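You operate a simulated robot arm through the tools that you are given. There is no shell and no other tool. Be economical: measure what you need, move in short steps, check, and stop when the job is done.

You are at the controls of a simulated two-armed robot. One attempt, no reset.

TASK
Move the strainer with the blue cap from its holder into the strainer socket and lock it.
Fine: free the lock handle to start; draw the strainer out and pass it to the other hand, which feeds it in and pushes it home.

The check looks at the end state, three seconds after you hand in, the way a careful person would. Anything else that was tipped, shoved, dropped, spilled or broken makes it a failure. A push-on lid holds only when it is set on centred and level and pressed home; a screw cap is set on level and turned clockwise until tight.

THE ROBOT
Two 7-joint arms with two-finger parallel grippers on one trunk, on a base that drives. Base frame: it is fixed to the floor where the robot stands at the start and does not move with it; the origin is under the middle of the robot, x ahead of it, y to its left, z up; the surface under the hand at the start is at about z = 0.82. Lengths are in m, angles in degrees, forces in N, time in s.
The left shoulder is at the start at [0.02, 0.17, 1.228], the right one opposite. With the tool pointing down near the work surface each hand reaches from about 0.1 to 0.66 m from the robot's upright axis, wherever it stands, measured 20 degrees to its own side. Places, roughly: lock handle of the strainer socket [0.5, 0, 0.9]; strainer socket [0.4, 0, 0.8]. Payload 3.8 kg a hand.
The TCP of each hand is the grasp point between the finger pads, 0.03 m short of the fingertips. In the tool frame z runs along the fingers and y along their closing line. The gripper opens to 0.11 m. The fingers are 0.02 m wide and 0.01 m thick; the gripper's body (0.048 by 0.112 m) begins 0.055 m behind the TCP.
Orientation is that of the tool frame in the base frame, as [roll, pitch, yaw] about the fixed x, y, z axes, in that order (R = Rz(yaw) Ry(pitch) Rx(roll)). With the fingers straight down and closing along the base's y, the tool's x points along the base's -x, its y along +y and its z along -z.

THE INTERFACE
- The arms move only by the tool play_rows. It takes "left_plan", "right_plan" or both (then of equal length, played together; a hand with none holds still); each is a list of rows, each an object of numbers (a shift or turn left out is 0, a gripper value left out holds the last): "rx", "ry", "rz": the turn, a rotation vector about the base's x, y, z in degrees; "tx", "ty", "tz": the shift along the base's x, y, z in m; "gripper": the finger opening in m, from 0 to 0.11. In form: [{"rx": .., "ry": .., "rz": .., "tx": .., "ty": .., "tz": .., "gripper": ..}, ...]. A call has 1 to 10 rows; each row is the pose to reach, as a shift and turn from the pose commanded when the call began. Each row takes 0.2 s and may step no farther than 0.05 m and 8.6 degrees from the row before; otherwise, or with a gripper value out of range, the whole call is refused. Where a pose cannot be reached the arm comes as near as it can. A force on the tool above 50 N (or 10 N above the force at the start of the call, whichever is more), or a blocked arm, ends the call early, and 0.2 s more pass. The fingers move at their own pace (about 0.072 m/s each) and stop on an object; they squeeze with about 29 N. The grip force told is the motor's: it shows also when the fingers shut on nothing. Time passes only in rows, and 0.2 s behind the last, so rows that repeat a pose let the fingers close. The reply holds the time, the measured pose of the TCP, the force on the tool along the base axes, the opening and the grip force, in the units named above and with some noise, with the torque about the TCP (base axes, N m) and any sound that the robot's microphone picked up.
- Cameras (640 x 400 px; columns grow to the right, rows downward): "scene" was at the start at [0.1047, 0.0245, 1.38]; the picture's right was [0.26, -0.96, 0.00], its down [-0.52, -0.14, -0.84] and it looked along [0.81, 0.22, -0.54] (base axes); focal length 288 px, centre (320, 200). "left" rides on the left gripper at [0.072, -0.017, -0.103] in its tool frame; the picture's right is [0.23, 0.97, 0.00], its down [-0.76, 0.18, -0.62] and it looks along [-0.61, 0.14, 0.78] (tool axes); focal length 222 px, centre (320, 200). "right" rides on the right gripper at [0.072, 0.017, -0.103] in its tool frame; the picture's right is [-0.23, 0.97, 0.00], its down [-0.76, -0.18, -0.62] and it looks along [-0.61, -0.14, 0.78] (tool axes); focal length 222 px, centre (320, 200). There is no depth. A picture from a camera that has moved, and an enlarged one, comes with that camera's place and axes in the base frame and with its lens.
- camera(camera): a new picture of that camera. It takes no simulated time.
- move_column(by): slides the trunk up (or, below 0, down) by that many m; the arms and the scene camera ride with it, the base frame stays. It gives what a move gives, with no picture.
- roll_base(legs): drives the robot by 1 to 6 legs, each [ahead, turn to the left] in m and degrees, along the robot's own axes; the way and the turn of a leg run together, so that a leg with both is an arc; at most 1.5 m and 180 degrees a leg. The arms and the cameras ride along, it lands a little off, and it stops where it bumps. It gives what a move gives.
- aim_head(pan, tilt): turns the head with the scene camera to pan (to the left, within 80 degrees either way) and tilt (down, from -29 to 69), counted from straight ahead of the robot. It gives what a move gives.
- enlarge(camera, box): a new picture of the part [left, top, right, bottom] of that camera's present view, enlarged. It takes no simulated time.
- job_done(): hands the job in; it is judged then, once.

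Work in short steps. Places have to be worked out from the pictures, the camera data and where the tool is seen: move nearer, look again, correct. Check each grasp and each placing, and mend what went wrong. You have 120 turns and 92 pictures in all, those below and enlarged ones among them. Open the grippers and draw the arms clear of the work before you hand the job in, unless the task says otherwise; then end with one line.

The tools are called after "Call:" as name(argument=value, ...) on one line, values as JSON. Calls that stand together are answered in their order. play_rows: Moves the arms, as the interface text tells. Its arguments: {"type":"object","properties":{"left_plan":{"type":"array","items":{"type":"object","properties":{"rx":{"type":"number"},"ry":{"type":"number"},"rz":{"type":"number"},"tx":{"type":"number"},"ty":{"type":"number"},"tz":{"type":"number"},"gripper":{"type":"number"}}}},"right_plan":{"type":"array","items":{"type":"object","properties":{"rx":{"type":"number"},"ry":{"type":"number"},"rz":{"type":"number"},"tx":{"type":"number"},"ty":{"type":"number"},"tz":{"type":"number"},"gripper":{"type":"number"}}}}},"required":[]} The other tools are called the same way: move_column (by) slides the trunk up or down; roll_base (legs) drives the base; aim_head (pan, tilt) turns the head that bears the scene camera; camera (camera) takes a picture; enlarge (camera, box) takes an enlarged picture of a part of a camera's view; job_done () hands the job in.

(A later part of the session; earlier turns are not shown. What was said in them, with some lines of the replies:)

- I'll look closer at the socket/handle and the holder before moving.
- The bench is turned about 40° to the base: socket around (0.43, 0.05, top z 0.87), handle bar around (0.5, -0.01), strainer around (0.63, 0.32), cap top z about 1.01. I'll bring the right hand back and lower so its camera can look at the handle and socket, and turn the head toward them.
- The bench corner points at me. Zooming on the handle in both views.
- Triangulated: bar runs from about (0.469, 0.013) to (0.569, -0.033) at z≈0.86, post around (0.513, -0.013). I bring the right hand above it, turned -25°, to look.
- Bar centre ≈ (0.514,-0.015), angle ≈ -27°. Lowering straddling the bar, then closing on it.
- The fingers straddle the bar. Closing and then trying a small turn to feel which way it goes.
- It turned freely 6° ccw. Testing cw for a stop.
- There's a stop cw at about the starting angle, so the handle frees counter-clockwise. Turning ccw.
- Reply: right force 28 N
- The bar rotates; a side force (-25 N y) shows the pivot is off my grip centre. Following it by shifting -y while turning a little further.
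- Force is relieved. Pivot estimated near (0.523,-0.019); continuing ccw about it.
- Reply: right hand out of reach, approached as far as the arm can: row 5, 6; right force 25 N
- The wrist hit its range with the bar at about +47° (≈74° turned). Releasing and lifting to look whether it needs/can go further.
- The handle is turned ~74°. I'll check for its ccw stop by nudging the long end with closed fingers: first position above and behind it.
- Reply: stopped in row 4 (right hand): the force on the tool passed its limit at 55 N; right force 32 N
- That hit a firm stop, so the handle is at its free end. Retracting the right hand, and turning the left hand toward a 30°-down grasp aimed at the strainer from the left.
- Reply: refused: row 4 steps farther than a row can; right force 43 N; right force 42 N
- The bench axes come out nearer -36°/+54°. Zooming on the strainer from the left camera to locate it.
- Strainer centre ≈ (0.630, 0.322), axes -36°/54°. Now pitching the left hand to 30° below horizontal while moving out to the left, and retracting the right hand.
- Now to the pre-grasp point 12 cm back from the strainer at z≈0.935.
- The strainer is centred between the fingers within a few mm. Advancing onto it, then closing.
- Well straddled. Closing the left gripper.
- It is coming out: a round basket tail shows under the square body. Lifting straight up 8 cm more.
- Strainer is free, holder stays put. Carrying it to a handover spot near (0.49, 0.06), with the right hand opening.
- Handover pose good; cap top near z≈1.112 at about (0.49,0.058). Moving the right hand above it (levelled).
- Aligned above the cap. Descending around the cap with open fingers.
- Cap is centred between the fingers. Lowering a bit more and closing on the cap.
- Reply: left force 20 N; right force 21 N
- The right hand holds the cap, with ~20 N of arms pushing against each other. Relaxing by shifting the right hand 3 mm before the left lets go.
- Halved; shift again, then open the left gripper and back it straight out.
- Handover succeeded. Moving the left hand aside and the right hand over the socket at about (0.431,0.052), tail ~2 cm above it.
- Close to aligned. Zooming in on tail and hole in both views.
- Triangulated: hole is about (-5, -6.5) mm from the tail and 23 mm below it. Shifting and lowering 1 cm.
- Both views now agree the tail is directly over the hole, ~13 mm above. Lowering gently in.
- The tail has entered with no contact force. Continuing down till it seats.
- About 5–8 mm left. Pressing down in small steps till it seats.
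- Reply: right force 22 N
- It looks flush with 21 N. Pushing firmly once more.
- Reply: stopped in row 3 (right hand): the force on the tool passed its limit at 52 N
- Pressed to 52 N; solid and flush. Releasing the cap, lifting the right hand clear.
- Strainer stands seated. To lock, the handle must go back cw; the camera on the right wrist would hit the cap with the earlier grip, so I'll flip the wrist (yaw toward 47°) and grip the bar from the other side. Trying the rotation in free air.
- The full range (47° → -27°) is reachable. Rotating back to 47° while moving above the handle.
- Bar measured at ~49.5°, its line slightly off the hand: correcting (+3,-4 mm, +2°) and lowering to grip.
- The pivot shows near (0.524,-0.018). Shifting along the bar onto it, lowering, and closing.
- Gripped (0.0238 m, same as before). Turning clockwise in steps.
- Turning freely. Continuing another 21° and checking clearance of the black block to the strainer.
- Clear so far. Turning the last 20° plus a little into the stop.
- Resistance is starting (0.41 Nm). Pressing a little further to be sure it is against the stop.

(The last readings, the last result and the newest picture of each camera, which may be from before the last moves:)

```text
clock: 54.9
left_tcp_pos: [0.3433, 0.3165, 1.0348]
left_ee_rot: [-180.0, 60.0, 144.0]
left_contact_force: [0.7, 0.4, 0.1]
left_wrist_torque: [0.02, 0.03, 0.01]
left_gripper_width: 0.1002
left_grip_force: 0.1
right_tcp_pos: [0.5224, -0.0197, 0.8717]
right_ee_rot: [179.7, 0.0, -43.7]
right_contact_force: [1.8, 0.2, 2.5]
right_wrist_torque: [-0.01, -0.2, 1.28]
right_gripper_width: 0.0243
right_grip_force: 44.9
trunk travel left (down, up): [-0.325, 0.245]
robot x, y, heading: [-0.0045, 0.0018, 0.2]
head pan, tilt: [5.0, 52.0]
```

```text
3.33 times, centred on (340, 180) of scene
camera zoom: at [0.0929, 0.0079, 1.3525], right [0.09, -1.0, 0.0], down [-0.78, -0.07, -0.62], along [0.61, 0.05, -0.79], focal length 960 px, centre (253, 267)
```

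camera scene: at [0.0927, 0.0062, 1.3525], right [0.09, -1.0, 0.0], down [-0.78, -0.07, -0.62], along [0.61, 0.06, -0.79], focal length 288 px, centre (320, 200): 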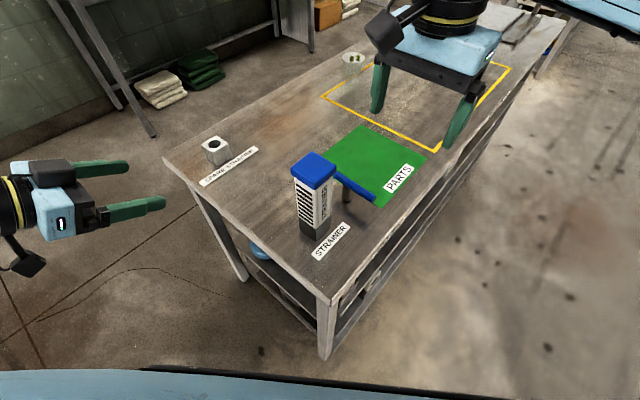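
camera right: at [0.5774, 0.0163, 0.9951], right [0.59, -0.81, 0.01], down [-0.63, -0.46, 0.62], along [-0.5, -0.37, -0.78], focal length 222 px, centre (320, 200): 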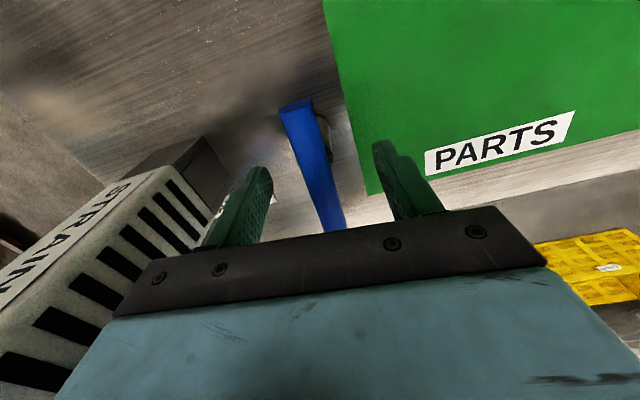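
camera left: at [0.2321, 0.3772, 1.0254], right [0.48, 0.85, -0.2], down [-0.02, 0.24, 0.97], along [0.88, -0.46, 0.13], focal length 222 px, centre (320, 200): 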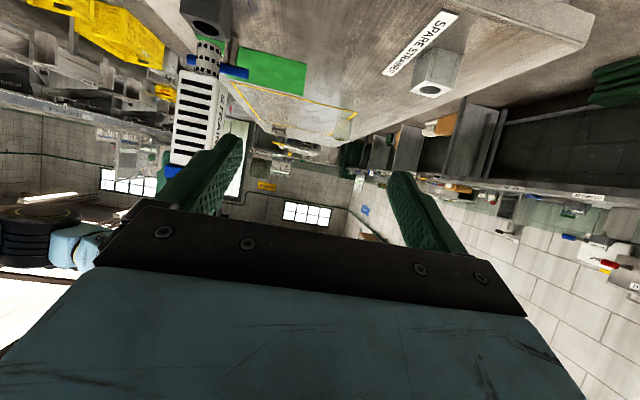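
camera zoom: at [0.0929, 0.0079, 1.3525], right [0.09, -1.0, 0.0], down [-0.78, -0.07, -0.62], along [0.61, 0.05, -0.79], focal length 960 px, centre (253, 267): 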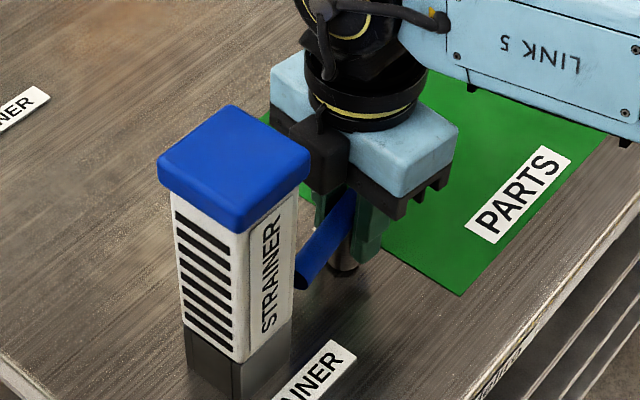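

Firmly at the cw stop (1.28 Nm, bar not moving further), i.e. locked. Relaxing the twist, opening, and lifting off.

Call:
play_rows(right_plan=[{"rz": 6}, {"rz": 11}, {"rz": 11, "gripper": 0.05}, {"rz": 11, "gripper": 0.05}, {"rz": 11, "gripper": 0.05}, {"rz": 11, "tz": 0.04}, {"rz": 11, "tz": 0.08}, {"rz": 11, "tz": 0.12}, {"rz": 11, "tz": 0.16}, {"rz": 11, "tz": 0.16, "ty": -0.045}])

Call:
play_rows(right_plan=[{"ty": -0.045}, {"ty": -0.09}, {"ty": -0.135}, {"ty": -0.18}])

Call:
enlarge(camera="scene", box=[260, 110, 420, 260])

Call:
camera(camera="scene")

Call:
enlarge(camera="left", box=[140, 0, 300, 150])

```text
clock: 57.1
left_tcp_pos: [0.3454, 0.3143, 1.0349]
left_ee_rot: [-179.9, 59.9, 144.0]
left_contact_force: [0.8, -1.0, 0.9]
left_wrist_torque: [0.01, 0.02, 0.07]
left_gripper_width: 0.1001
left_grip_force: 0.1
right_tcp_pos: [0.522, -0.0662, 1.0307]
right_ee_rot: [179.8, 0.2, -32.7]
right_contact_force: [0.2, -0.6, 0.5]
right_wrist_torque: [0.05, 0.0, 0.0]
right_gripper_width: 0.0499
right_grip_force: 0.1
trunk travel left (down, up): [-0.325, 0.245]
robot x, y, heading: [-0.0055, -0.0015, 0.0]
head pan, tilt: [5.0, 52.0]
```

```text
clock: 58.1
left_tcp_pos: [0.3448, 0.3161, 1.0349]
left_ee_rot: [-179.9, 60.0, 144.0]
left_contact_force: [0.3, -0.4, 0.1]
left_wrist_torque: [-0.01, 0.0, 0.0]
left_gripper_width: 0.1001
left_grip_force: 0.1
right_tcp_pos: [0.5223, -0.2458, 1.0313]
right_ee_rot: [179.7, 0.0, -32.8]
right_contact_force: [-0.3, 0.9, -0.1]
right_wrist_torque: [-0.03, 0.0, 0.0]
right_gripper_width: 0.0501
right_grip_force: 0.1
trunk travel left (down, up): [-0.325, 0.245]
robot x, y, heading: [-0.0014, -0.0019, -0.0]
head pan, tilt: [5.0, 52.0]
```

```text
2.67 times, centred on (340, 185) of scene
camera zoom: at [0.0926, 0.0072, 1.3525], right [0.09, -1.0, 0.0], down [-0.78, -0.07, -0.62], along [0.61, 0.05, -0.79], focal length 768 px, centre (267, 240)
```

zoom: 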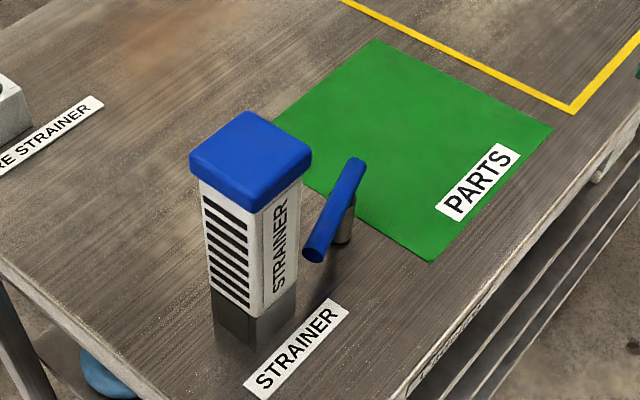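

```text
28 pictures are left
camera scene: at [0.0926, 0.0072, 1.3525], right [0.09, -1.0, 0.0], down [-0.78, -0.07, -0.62], along [0.61, 0.05, -0.79], focal length 288 px, centre (320, 200)
```

scene: 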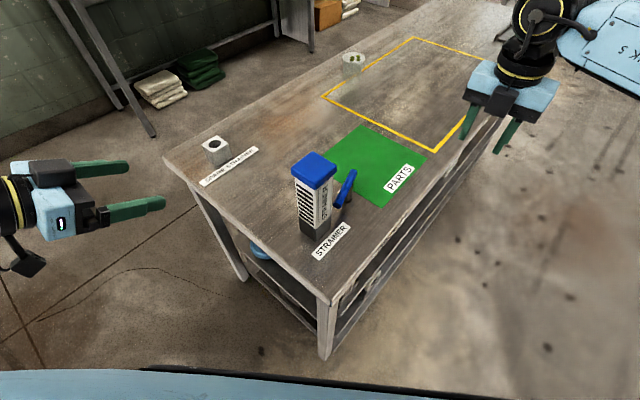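

```text
2.67 times, centred on (220, 75) of left
camera zoom: at [0.2317, 0.3768, 1.0256], right [0.48, 0.85, -0.2], down [-0.02, 0.24, 0.97], along [0.88, -0.46, 0.13], focal length 592 px, centre (587, 533)
```

zoom: 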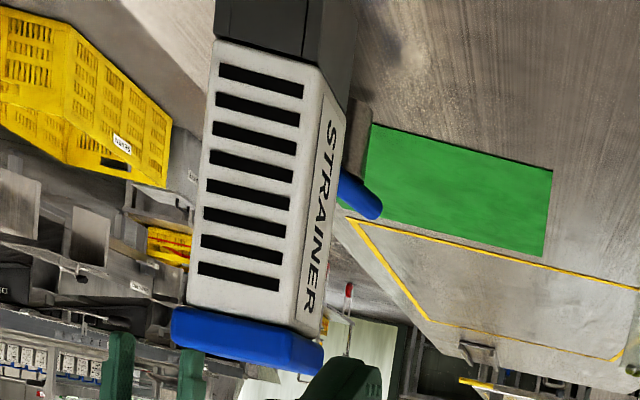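

The bar end sits ~6 px back from where it was at the stop: my relaxing turn dragged it back a few degrees. I'll regrip, turn to the stop, and release without relaxing.

Call:
play_rows(right_plan=[{"ty": 0.045, "rz": 4, "gripper": 0.06}, {"ty": 0.09, "rz": 8}, {"ty": 0.135, "rz": 12}, {"ty": 0.18, "rz": 13}, {"ty": 0.2255, "rz": 13}, {"ty": 0.2255, "rz": 13, "tz": -0.04}, {"ty": 0.2255, "rz": 13, "tz": -0.08}, {"ty": 0.2255, "rz": 13, "tz": -0.12}])

Call:
camera(camera="right")

```text
clock: 59.9
left_tcp_pos: [0.3438, 0.3162, 1.0345]
left_ee_rot: [-179.8, 59.9, 144.1]
left_contact_force: [0.5, 0.5, 0.4]
left_wrist_torque: [-0.01, -0.03, 0.01]
left_gripper_width: 0.0997
left_grip_force: 0.0
right_tcp_pos: [0.5213, -0.0195, 0.911]
right_ee_rot: [179.6, 0.1, -19.8]
right_contact_force: [-0.3, 0.1, -0.9]
right_wrist_torque: [0.01, 0.02, -0.03]
right_gripper_width: 0.06
right_grip_force: 0.0
trunk travel left (down, up): [-0.325, 0.245]
robot x, y, heading: [-0.0018, -0.0006, -0.2]
head pan, tilt: [5.0, 52.0]
```

```text
26 pictures are left
camera right: at [0.5842, -0.0615, 1.0151], right [-0.54, -0.84, 0.01], down [-0.66, 0.43, 0.62], along [-0.53, 0.33, -0.78], focal length 222 px, centre (320, 200)
```

right: 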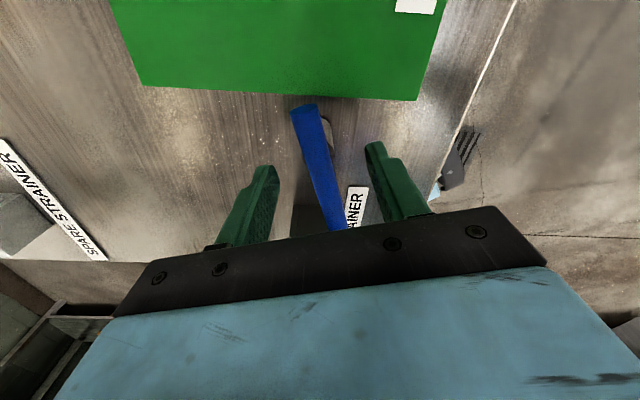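

Bar measures about -20° (initially -27°). Lowering, gripping, turning cw into the stop.

Call:
play_rows(right_plan=[{"tz": -0.02}, {"tz": -0.039}, {"tz": -0.039, "gripper": 0.0}, {"tz": -0.039, "gripper": 0.0}, {"tz": -0.039, "gripper": 0.0}, {"tz": -0.039, "gripper": 0.0}])

Call:
play_rows(right_plan=[{"rz": -4}, {"rz": -8}, {"rz": -12}, {"rz": -12}])

Call:
play_rows(right_plan=[{"rz": -4}, {"rz": -8}, {"rz": -8}])

Call:
enlarge(camera="scene", box=[280, 120, 400, 240])

```text
clock: 61.3
left_tcp_pos: [0.3452, 0.3166, 1.0349]
left_ee_rot: [-179.8, 59.9, 144.1]
left_contact_force: [-0.4, 0.1, 0.9]
left_wrist_torque: [-0.02, -0.03, 0.01]
left_gripper_width: 0.1
left_grip_force: 0.0
right_tcp_pos: [0.5216, -0.0198, 0.8726]
right_ee_rot: [179.6, 0.1, -19.7]
right_contact_force: [-0.9, 2.3, -4.9]
right_wrist_torque: [0.64, -1.03, -0.03]
right_gripper_width: 0.0237
right_grip_force: 44.7
trunk travel left (down, up): [-0.325, 0.245]
robot x, y, heading: [-0.0002, 0.0009, -0.0]
head pan, tilt: [5.0, 52.0]
```

```text
clock: 62.3
left_tcp_pos: [0.3438, 0.3154, 1.035]
left_ee_rot: [-179.8, 59.9, 144.1]
left_contact_force: [0.1, -1.1, -0.3]
left_wrist_torque: [-0.02, -0.01, 0.0]
left_gripper_width: 0.1002
left_grip_force: 0.0
right_tcp_pos: [0.5217, -0.0188, 0.8728]
right_ee_rot: [179.6, 0.2, -31.8]
right_contact_force: [-1.7, 2.2, -5.0]
right_wrist_torque: [1.0, 0.31, 0.32]
right_gripper_width: 0.0239
right_grip_force: 44.8
trunk travel left (down, up): [-0.325, 0.245]
robot x, y, heading: [-0.0037, -0.0015, -0.0]
head pan, tilt: [5.0, 52.0]
```

```text
clock: 63.1
left_tcp_pos: [0.3437, 0.3164, 1.0352]
left_ee_rot: [-179.8, 60.0, 144.1]
left_contact_force: [0.4, 0.1, 0.0]
left_wrist_torque: [0.0, -0.03, -0.01]
left_gripper_width: 0.1
left_grip_force: 0.0
right_tcp_pos: [0.5223, -0.0195, 0.8718]
right_ee_rot: [179.6, 0.0, -39.8]
right_contact_force: [1.1, -2.0, -4.1]
right_wrist_torque: [0.44, -0.47, 0.36]
right_gripper_width: 0.0241
right_grip_force: 44.3
trunk travel left (down, up): [-0.325, 0.245]
robot x, y, heading: [0.0006, 0.0022, 0.1]
head pan, tilt: [5.0, 52.0]
```

```text
3.33 times, centred on (340, 180) of scene
camera zoom: at [0.0932, 0.0075, 1.3525], right [0.09, -1.0, 0.0], down [-0.79, -0.07, -0.62], along [0.61, 0.05, -0.79], focal length 960 px, centre (253, 267)
```

zoom: 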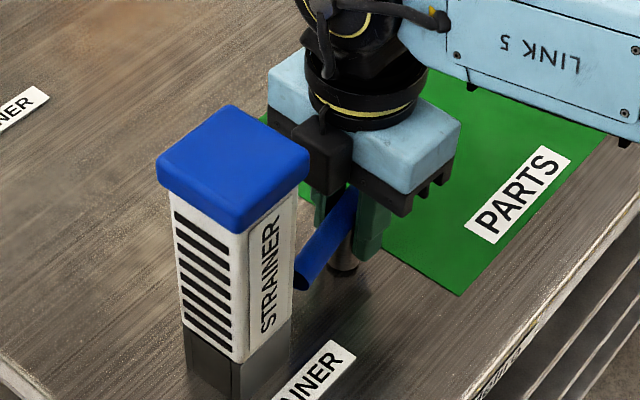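

The strainer image moved by ~2 px, so I check whether the bar or gripper block touches it.

Call:
enlarge(camera="left", box=[170, 0, 270, 130])

Call:
camera(camera="right")

```text
3.08 times, centred on (220, 65) of left
camera zoom: at [0.2322, 0.377, 1.0254], right [0.48, 0.85, -0.2], down [-0.02, 0.24, 0.97], along [0.88, -0.46, 0.13], focal length 684 px, centre (628, 615)
```

zoom: 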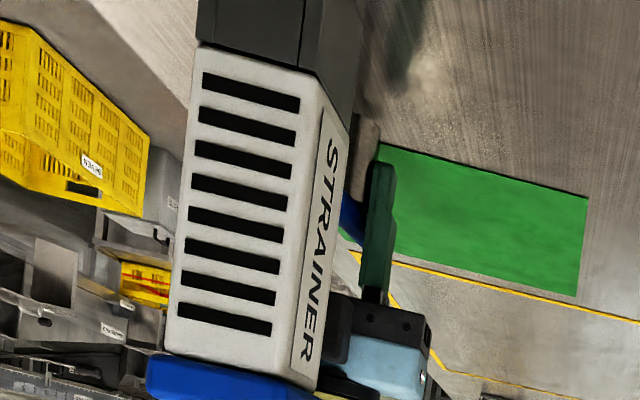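

```text
23 pictures are left
camera right: at [0.5684, -0.0805, 0.9761], right [-0.8, -0.6, 0.01], down [-0.47, 0.63, 0.62], along [-0.38, 0.49, -0.78], focal length 222 px, centre (320, 200)
```

right: 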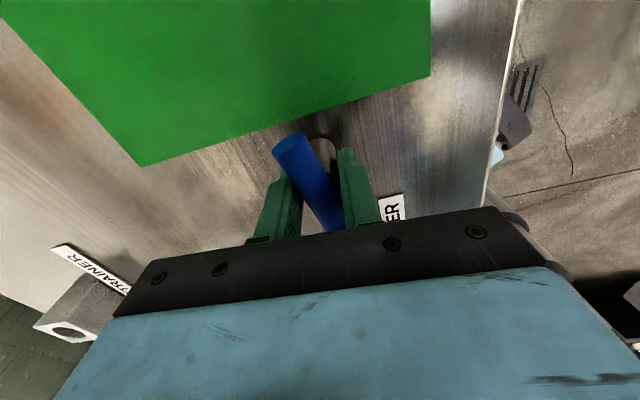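

The gripper block is close to the strainer, so after opening I'll first back away along the bar (1.2 cm) and then lift.

Call:
play_rows(right_plan=[{"gripper": 0.065}, {"gripper": 0.065}, {"gripper": 0.065}, {"tx": 0.006, "ty": -0.003}, {"tx": 0.012, "ty": -0.006}, {"tx": 0.012, "ty": -0.006, "tz": 0.04}, {"tx": 0.012, "ty": -0.006, "tz": 0.08}, {"tx": 0.012, "ty": -0.006, "tz": 0.12}, {"tx": 0.012, "ty": -0.006, "tz": 0.16}, {"tx": 0.012, "ty": -0.05, "tz": 0.16}])

Call:
play_rows(right_plan=[{"ty": -0.045}, {"ty": -0.09}, {"ty": -0.135}, {"ty": -0.18}])

Call:
enlarge(camera="scene", box=[260, 110, 420, 260])

Call:
enlarge(camera="left", box=[160, 0, 260, 90])

```text
clock: 65.3
left_tcp_pos: [0.345, 0.3161, 1.0357]
left_ee_rot: [-179.9, 59.9, 144.1]
left_contact_force: [0.0, -1.1, 1.3]
left_wrist_torque: [0.02, 0.01, 0.01]
left_gripper_width: 0.1001
left_grip_force: 0.0
right_tcp_pos: [0.5325, -0.0712, 1.0319]
right_ee_rot: [179.8, 0.3, -39.6]
right_contact_force: [0.3, 0.4, -0.2]
right_wrist_torque: [0.01, 0.0, 0.02]
right_gripper_width: 0.0651
right_grip_force: 0.0
trunk travel left (down, up): [-0.325, 0.245]
robot x, y, heading: [-0.0002, 0.0007, -0.1]
head pan, tilt: [5.0, 52.0]
```

```text
clock: 66.3
left_tcp_pos: [0.3446, 0.3165, 1.0352]
left_ee_rot: [-179.8, 60.0, 144.0]
left_contact_force: [-0.1, -0.6, 0.1]
left_wrist_torque: [0.0, 0.0, -0.02]
left_gripper_width: 0.1001
left_grip_force: 0.1
right_tcp_pos: [0.5316, -0.2505, 1.0311]
right_ee_rot: [179.6, 0.1, -39.7]
right_contact_force: [0.0, 0.6, 1.4]
right_wrist_torque: [0.01, -0.01, -0.02]
right_gripper_width: 0.0648
right_grip_force: 0.2
trunk travel left (down, up): [-0.325, 0.245]
robot x, y, heading: [-0.0078, 0.0022, 0.1]
head pan, tilt: [5.0, 52.0]
```

```text
2.67 times, centred on (340, 185) of scene
camera zoom: at [0.0927, 0.0073, 1.3525], right [0.09, -1.0, 0.0], down [-0.78, -0.07, -0.62], along [0.61, 0.05, -0.79], focal length 768 px, centre (267, 240)
```

zoom: 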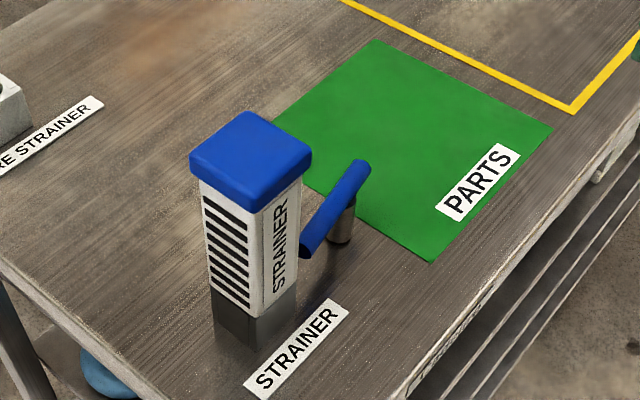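

```text
4.44 times, centred on (210, 45) of left
camera zoom: at [0.2317, 0.3769, 1.0256], right [0.48, 0.85, -0.2], down [-0.02, 0.24, 0.97], along [0.88, -0.46, 0.13], focal length 987 px, centre (809, 889)
```

zoom: 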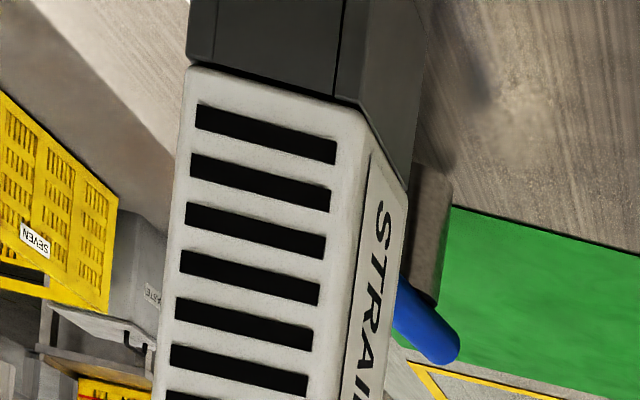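

The handle is now back at its original locked angle. Checking the strainer/socket seam for any gap at higher zoom.

Call:
enlarge(camera="left", box=[180, 0, 230, 40])

Call:
enlarge(camera="scene", box=[290, 150, 350, 250])

```text
10.00 times, centred on (205, 20) of left
camera zoom: at [0.2317, 0.3769, 1.0256], right [0.48, 0.85, -0.2], down [-0.02, 0.24, 0.97], along [0.88, -0.46, 0.13], focal length 2221 px, centre (1470, 2000)
```

zoom: 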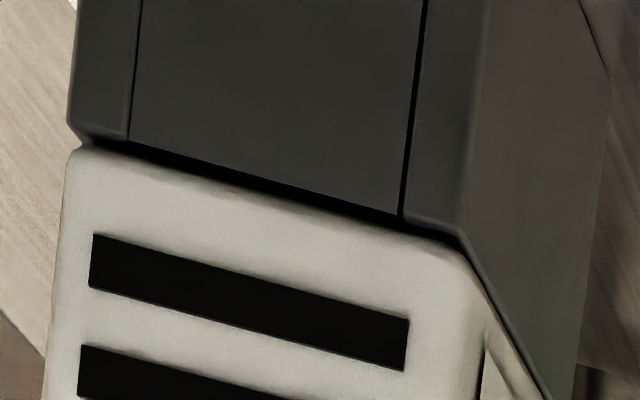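

```text
4.00 times, centred on (320, 200) of scene
camera zoom: at [0.0927, 0.0073, 1.3525], right [0.09, -1.0, 0.0], down [-0.78, -0.07, -0.62], along [0.61, 0.05, -0.79], focal length 1152 px, centre (320, 200)
```

zoom: 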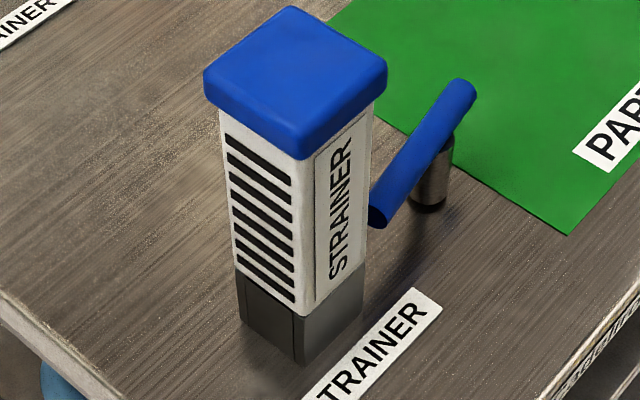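

A hairline gap may remain at the seam; I'll press the cap home with closed fingers. Moving above the cap first.

Call:
play_rows(right_plan=[{"tz": 0.045, "gripper": 0.0}, {"tz": 0.07, "tx": -0.015, "ty": 0.04}, {"tz": 0.07, "tx": -0.03, "ty": 0.085}, {"tz": 0.07, "tx": -0.045, "ty": 0.13}, {"tz": 0.07, "tx": -0.06, "ty": 0.175}, {"tz": 0.07, "tx": -0.075, "ty": 0.22}, {"tz": 0.07, "tx": -0.09, "ty": 0.265}, {"tz": 0.07, "tx": -0.103, "ty": 0.2985}, {"tz": 0.045, "tx": -0.103, "ty": 0.2985}])

Call:
enlarge(camera="scene", box=[260, 60, 400, 240])

Call:
camera(camera="right")

```text
clock: 68.3
left_tcp_pos: [0.3445, 0.3164, 1.0352]
left_ee_rot: [-179.9, 60.0, 144.1]
left_contact_force: [-0.2, 0.6, 0.6]
left_wrist_torque: [-0.01, 0.0, 0.01]
left_gripper_width: 0.1
left_grip_force: 0.0
right_tcp_pos: [0.4302, 0.0482, 1.0767]
right_ee_rot: [179.6, 0.1, -39.8]
right_contact_force: [0.8, -0.3, -0.1]
right_wrist_torque: [0.0, 0.0, -0.01]
right_gripper_width: 0.0
right_grip_force: 28.6
trunk travel left (down, up): [-0.325, 0.245]
robot x, y, heading: [-0.0004, -0.0004, -0.1]
head pan, tilt: [5.0, 52.0]
```

```text
2.22 times, centred on (330, 150) of scene
camera zoom: at [0.0933, 0.0072, 1.3524], right [0.09, -1.0, 0.0], down [-0.79, -0.07, -0.62], along [0.61, 0.05, -0.79], focal length 640 px, centre (298, 311)
```

zoom: 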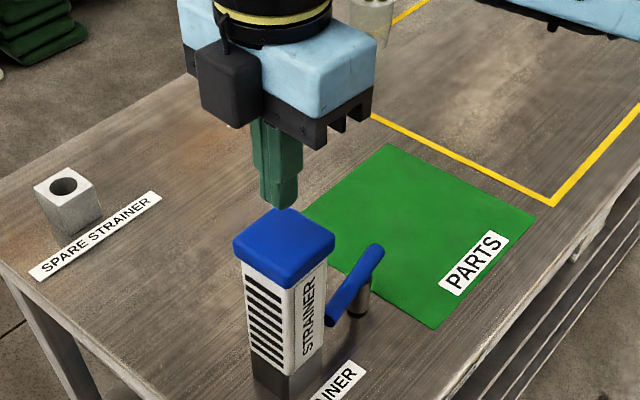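

```text
17 pictures are left
camera right: at [0.4766, -0.0114, 1.1813], right [-0.8, -0.6, 0.01], down [-0.47, 0.63, 0.62], along [-0.38, 0.49, -0.78], focal length 222 px, centre (320, 200)
```

right: 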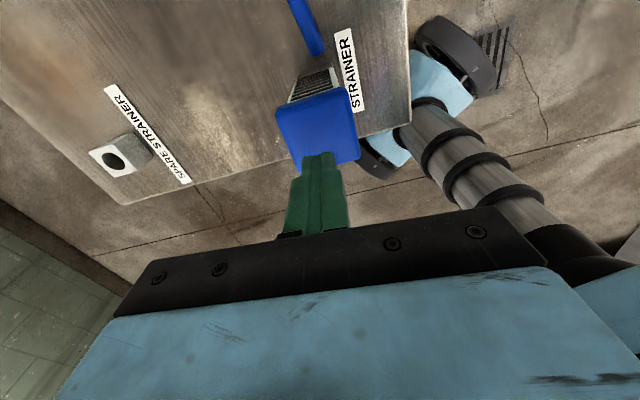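

Centred over the cap. Pressing down gently until force builds.

Call:
play_rows(right_plan=[{"tz": -0.02}, {"tz": -0.035}, {"tz": -0.043}, {"tz": -0.048}, {"tz": -0.052}, {"tz": -0.056}, {"tz": -0.06}])

Call:
enlarge(camera="left", box=[180, 0, 230, 40])

```text
clock: 69.2
left_tcp_pos: [0.3443, 0.3163, 1.0352]
left_ee_rot: [-179.8, 60.0, 144.2]
left_contact_force: [0.6, 0.7, 1.2]
left_wrist_torque: [0.0, -0.02, 0.0]
left_gripper_width: 0.1001
left_grip_force: 0.0
right_tcp_pos: [0.4329, 0.0517, 1.0435]
right_ee_rot: [-179.3, 0.0, -39.6]
right_contact_force: [-3.6, -0.9, 19.6]
right_wrist_torque: [-0.15, 0.2, -0.02]
right_gripper_width: 0.0001
right_grip_force: 28.8
trunk travel left (down, up): [-0.325, 0.245]
robot x, y, heading: [-0.0017, -0.0042, -0.1]
head pan, tilt: [5.0, 52.0]
stopped in row 4 (right hand): the force on the tool passed its limit at 58 N (the readings are from after the stop); the commanded pose is now the measured one
```

```text
10.00 times, centred on (205, 20) of left
camera zoom: at [0.2317, 0.3775, 1.0253], right [0.48, 0.85, -0.2], down [-0.02, 0.24, 0.97], along [0.88, -0.46, 0.13], focal length 2221 px, centre (1470, 2000)
```

zoom: 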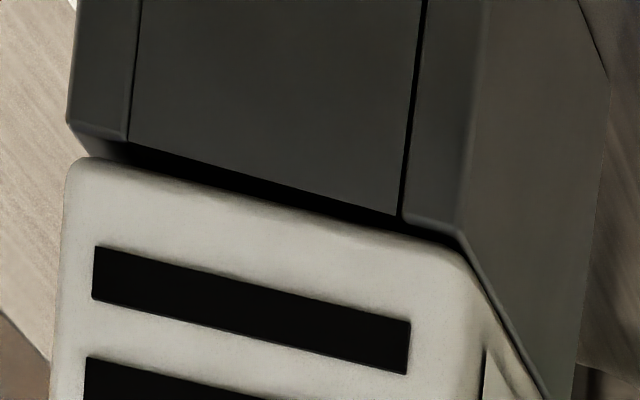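

It's solid (58 N); off-centre contact rocked it a hair. Lifting off and checking it settles level.

Call:
play_rows(right_plan=[{"tz": 0.02}, {"tz": 0.06}, {"tz": 0.06}, {"tz": 0.06}])

Call:
enlarge(camera="left", box=[180, 0, 230, 40])

Call:
enlarge(camera="scene", box=[290, 150, 350, 250])

```text
clock: 70.2
left_tcp_pos: [0.3437, 0.3163, 1.0356]
left_ee_rot: [-179.9, 60.0, 144.1]
left_contact_force: [0.1, 0.0, -0.1]
left_wrist_torque: [0.01, 0.03, -0.02]
left_gripper_width: 0.1001
left_grip_force: 0.0
right_tcp_pos: [0.4314, 0.0507, 1.1006]
right_ee_rot: [-179.5, -0.1, -39.7]
right_contact_force: [0.7, -0.1, -0.6]
right_wrist_torque: [0.0, 0.0, -0.01]
right_gripper_width: 0.0
right_grip_force: 29.1
trunk travel left (down, up): [-0.325, 0.245]
robot x, y, heading: [0.0026, 0.0011, 0.3]
head pan, tilt: [5.0, 52.0]
```

```text
10.00 times, centred on (205, 20) of left
camera zoom: at [0.2318, 0.3771, 1.0254], right [0.48, 0.85, -0.2], down [-0.02, 0.24, 0.97], along [0.88, -0.46, 0.13], focal length 2221 px, centre (1470, 2000)
```

zoom: 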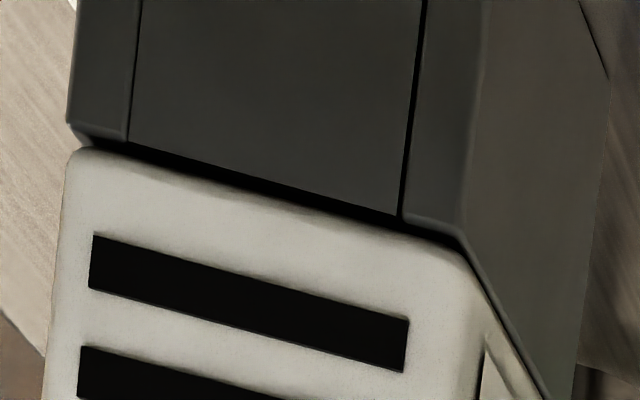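

```text
4.00 times, centred on (320, 200) of scene
camera zoom: at [0.0927, 0.0078, 1.3525], right [0.09, -1.0, 0.0], down [-0.78, -0.07, -0.62], along [0.61, 0.05, -0.79], focal length 1152 px, centre (320, 200)
```

zoom: 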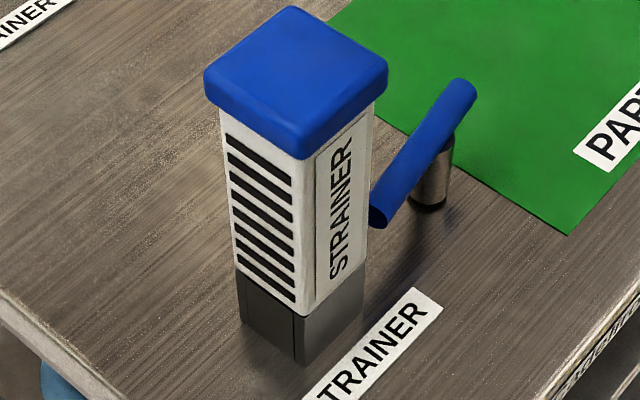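

It sprang back flush and level, and the handle is unchanged at its locked angle. Drawing the right hand clear and opening it.

Call:
play_rows(right_plan=[{"tz": 0.03, "ty": -0.03, "gripper": 0.08}, {"tz": 0.04, "ty": -0.075}, {"tz": 0.04, "ty": -0.12}, {"tz": 0.04, "ty": -0.165}, {"tz": 0.04, "ty": -0.21}, {"tz": 0.04, "ty": -0.255}, {"tz": 0.04, "ty": -0.3}])

Call:
camera(camera="scene")

```text
clock: 71.8
left_tcp_pos: [0.344, 0.3156, 1.0357]
left_ee_rot: [179.9, 60.0, 144.0]
left_contact_force: [-0.5, 0.1, 0.9]
left_wrist_torque: [0.02, -0.03, 0.06]
left_gripper_width: 0.1001
left_grip_force: 0.1
right_tcp_pos: [0.4318, -0.2511, 1.1404]
right_ee_rot: [-179.5, -0.1, -39.7]
right_contact_force: [0.5, 0.7, -0.2]
right_wrist_torque: [0.0, 0.03, 0.02]
right_gripper_width: 0.0801
right_grip_force: 0.0
trunk travel left (down, up): [-0.325, 0.245]
robot x, y, heading: [0.001, -0.0055, -0.2]
head pan, tilt: [5.0, 52.0]
```

```text
13 pictures are left
camera scene: at [0.0925, 0.0067, 1.3525], right [0.09, -1.0, 0.0], down [-0.78, -0.07, -0.62], along [0.61, 0.05, -0.79], focal length 288 px, centre (320, 200)
```

scene: 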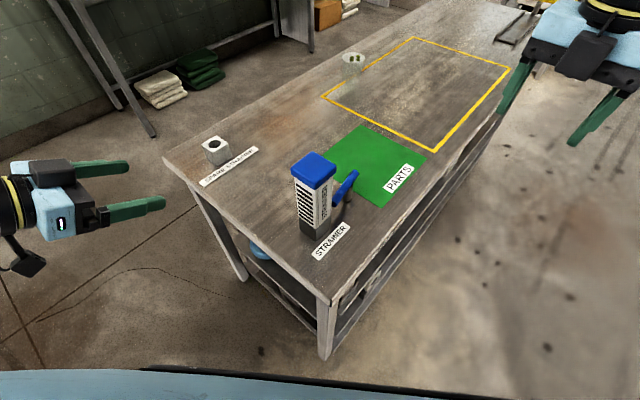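

The strainer is seated, the handle is locked, both grippers are open and clear, and nothing else has been disturbed. Handing in.

Call:
job_done()

```text
The job is handed in.
```

The strainer with the blue cap is pressed home in the strainer socket, and the lock handle is turned back clockwise to its stop; the job is handed in, and the judging result was not shown.
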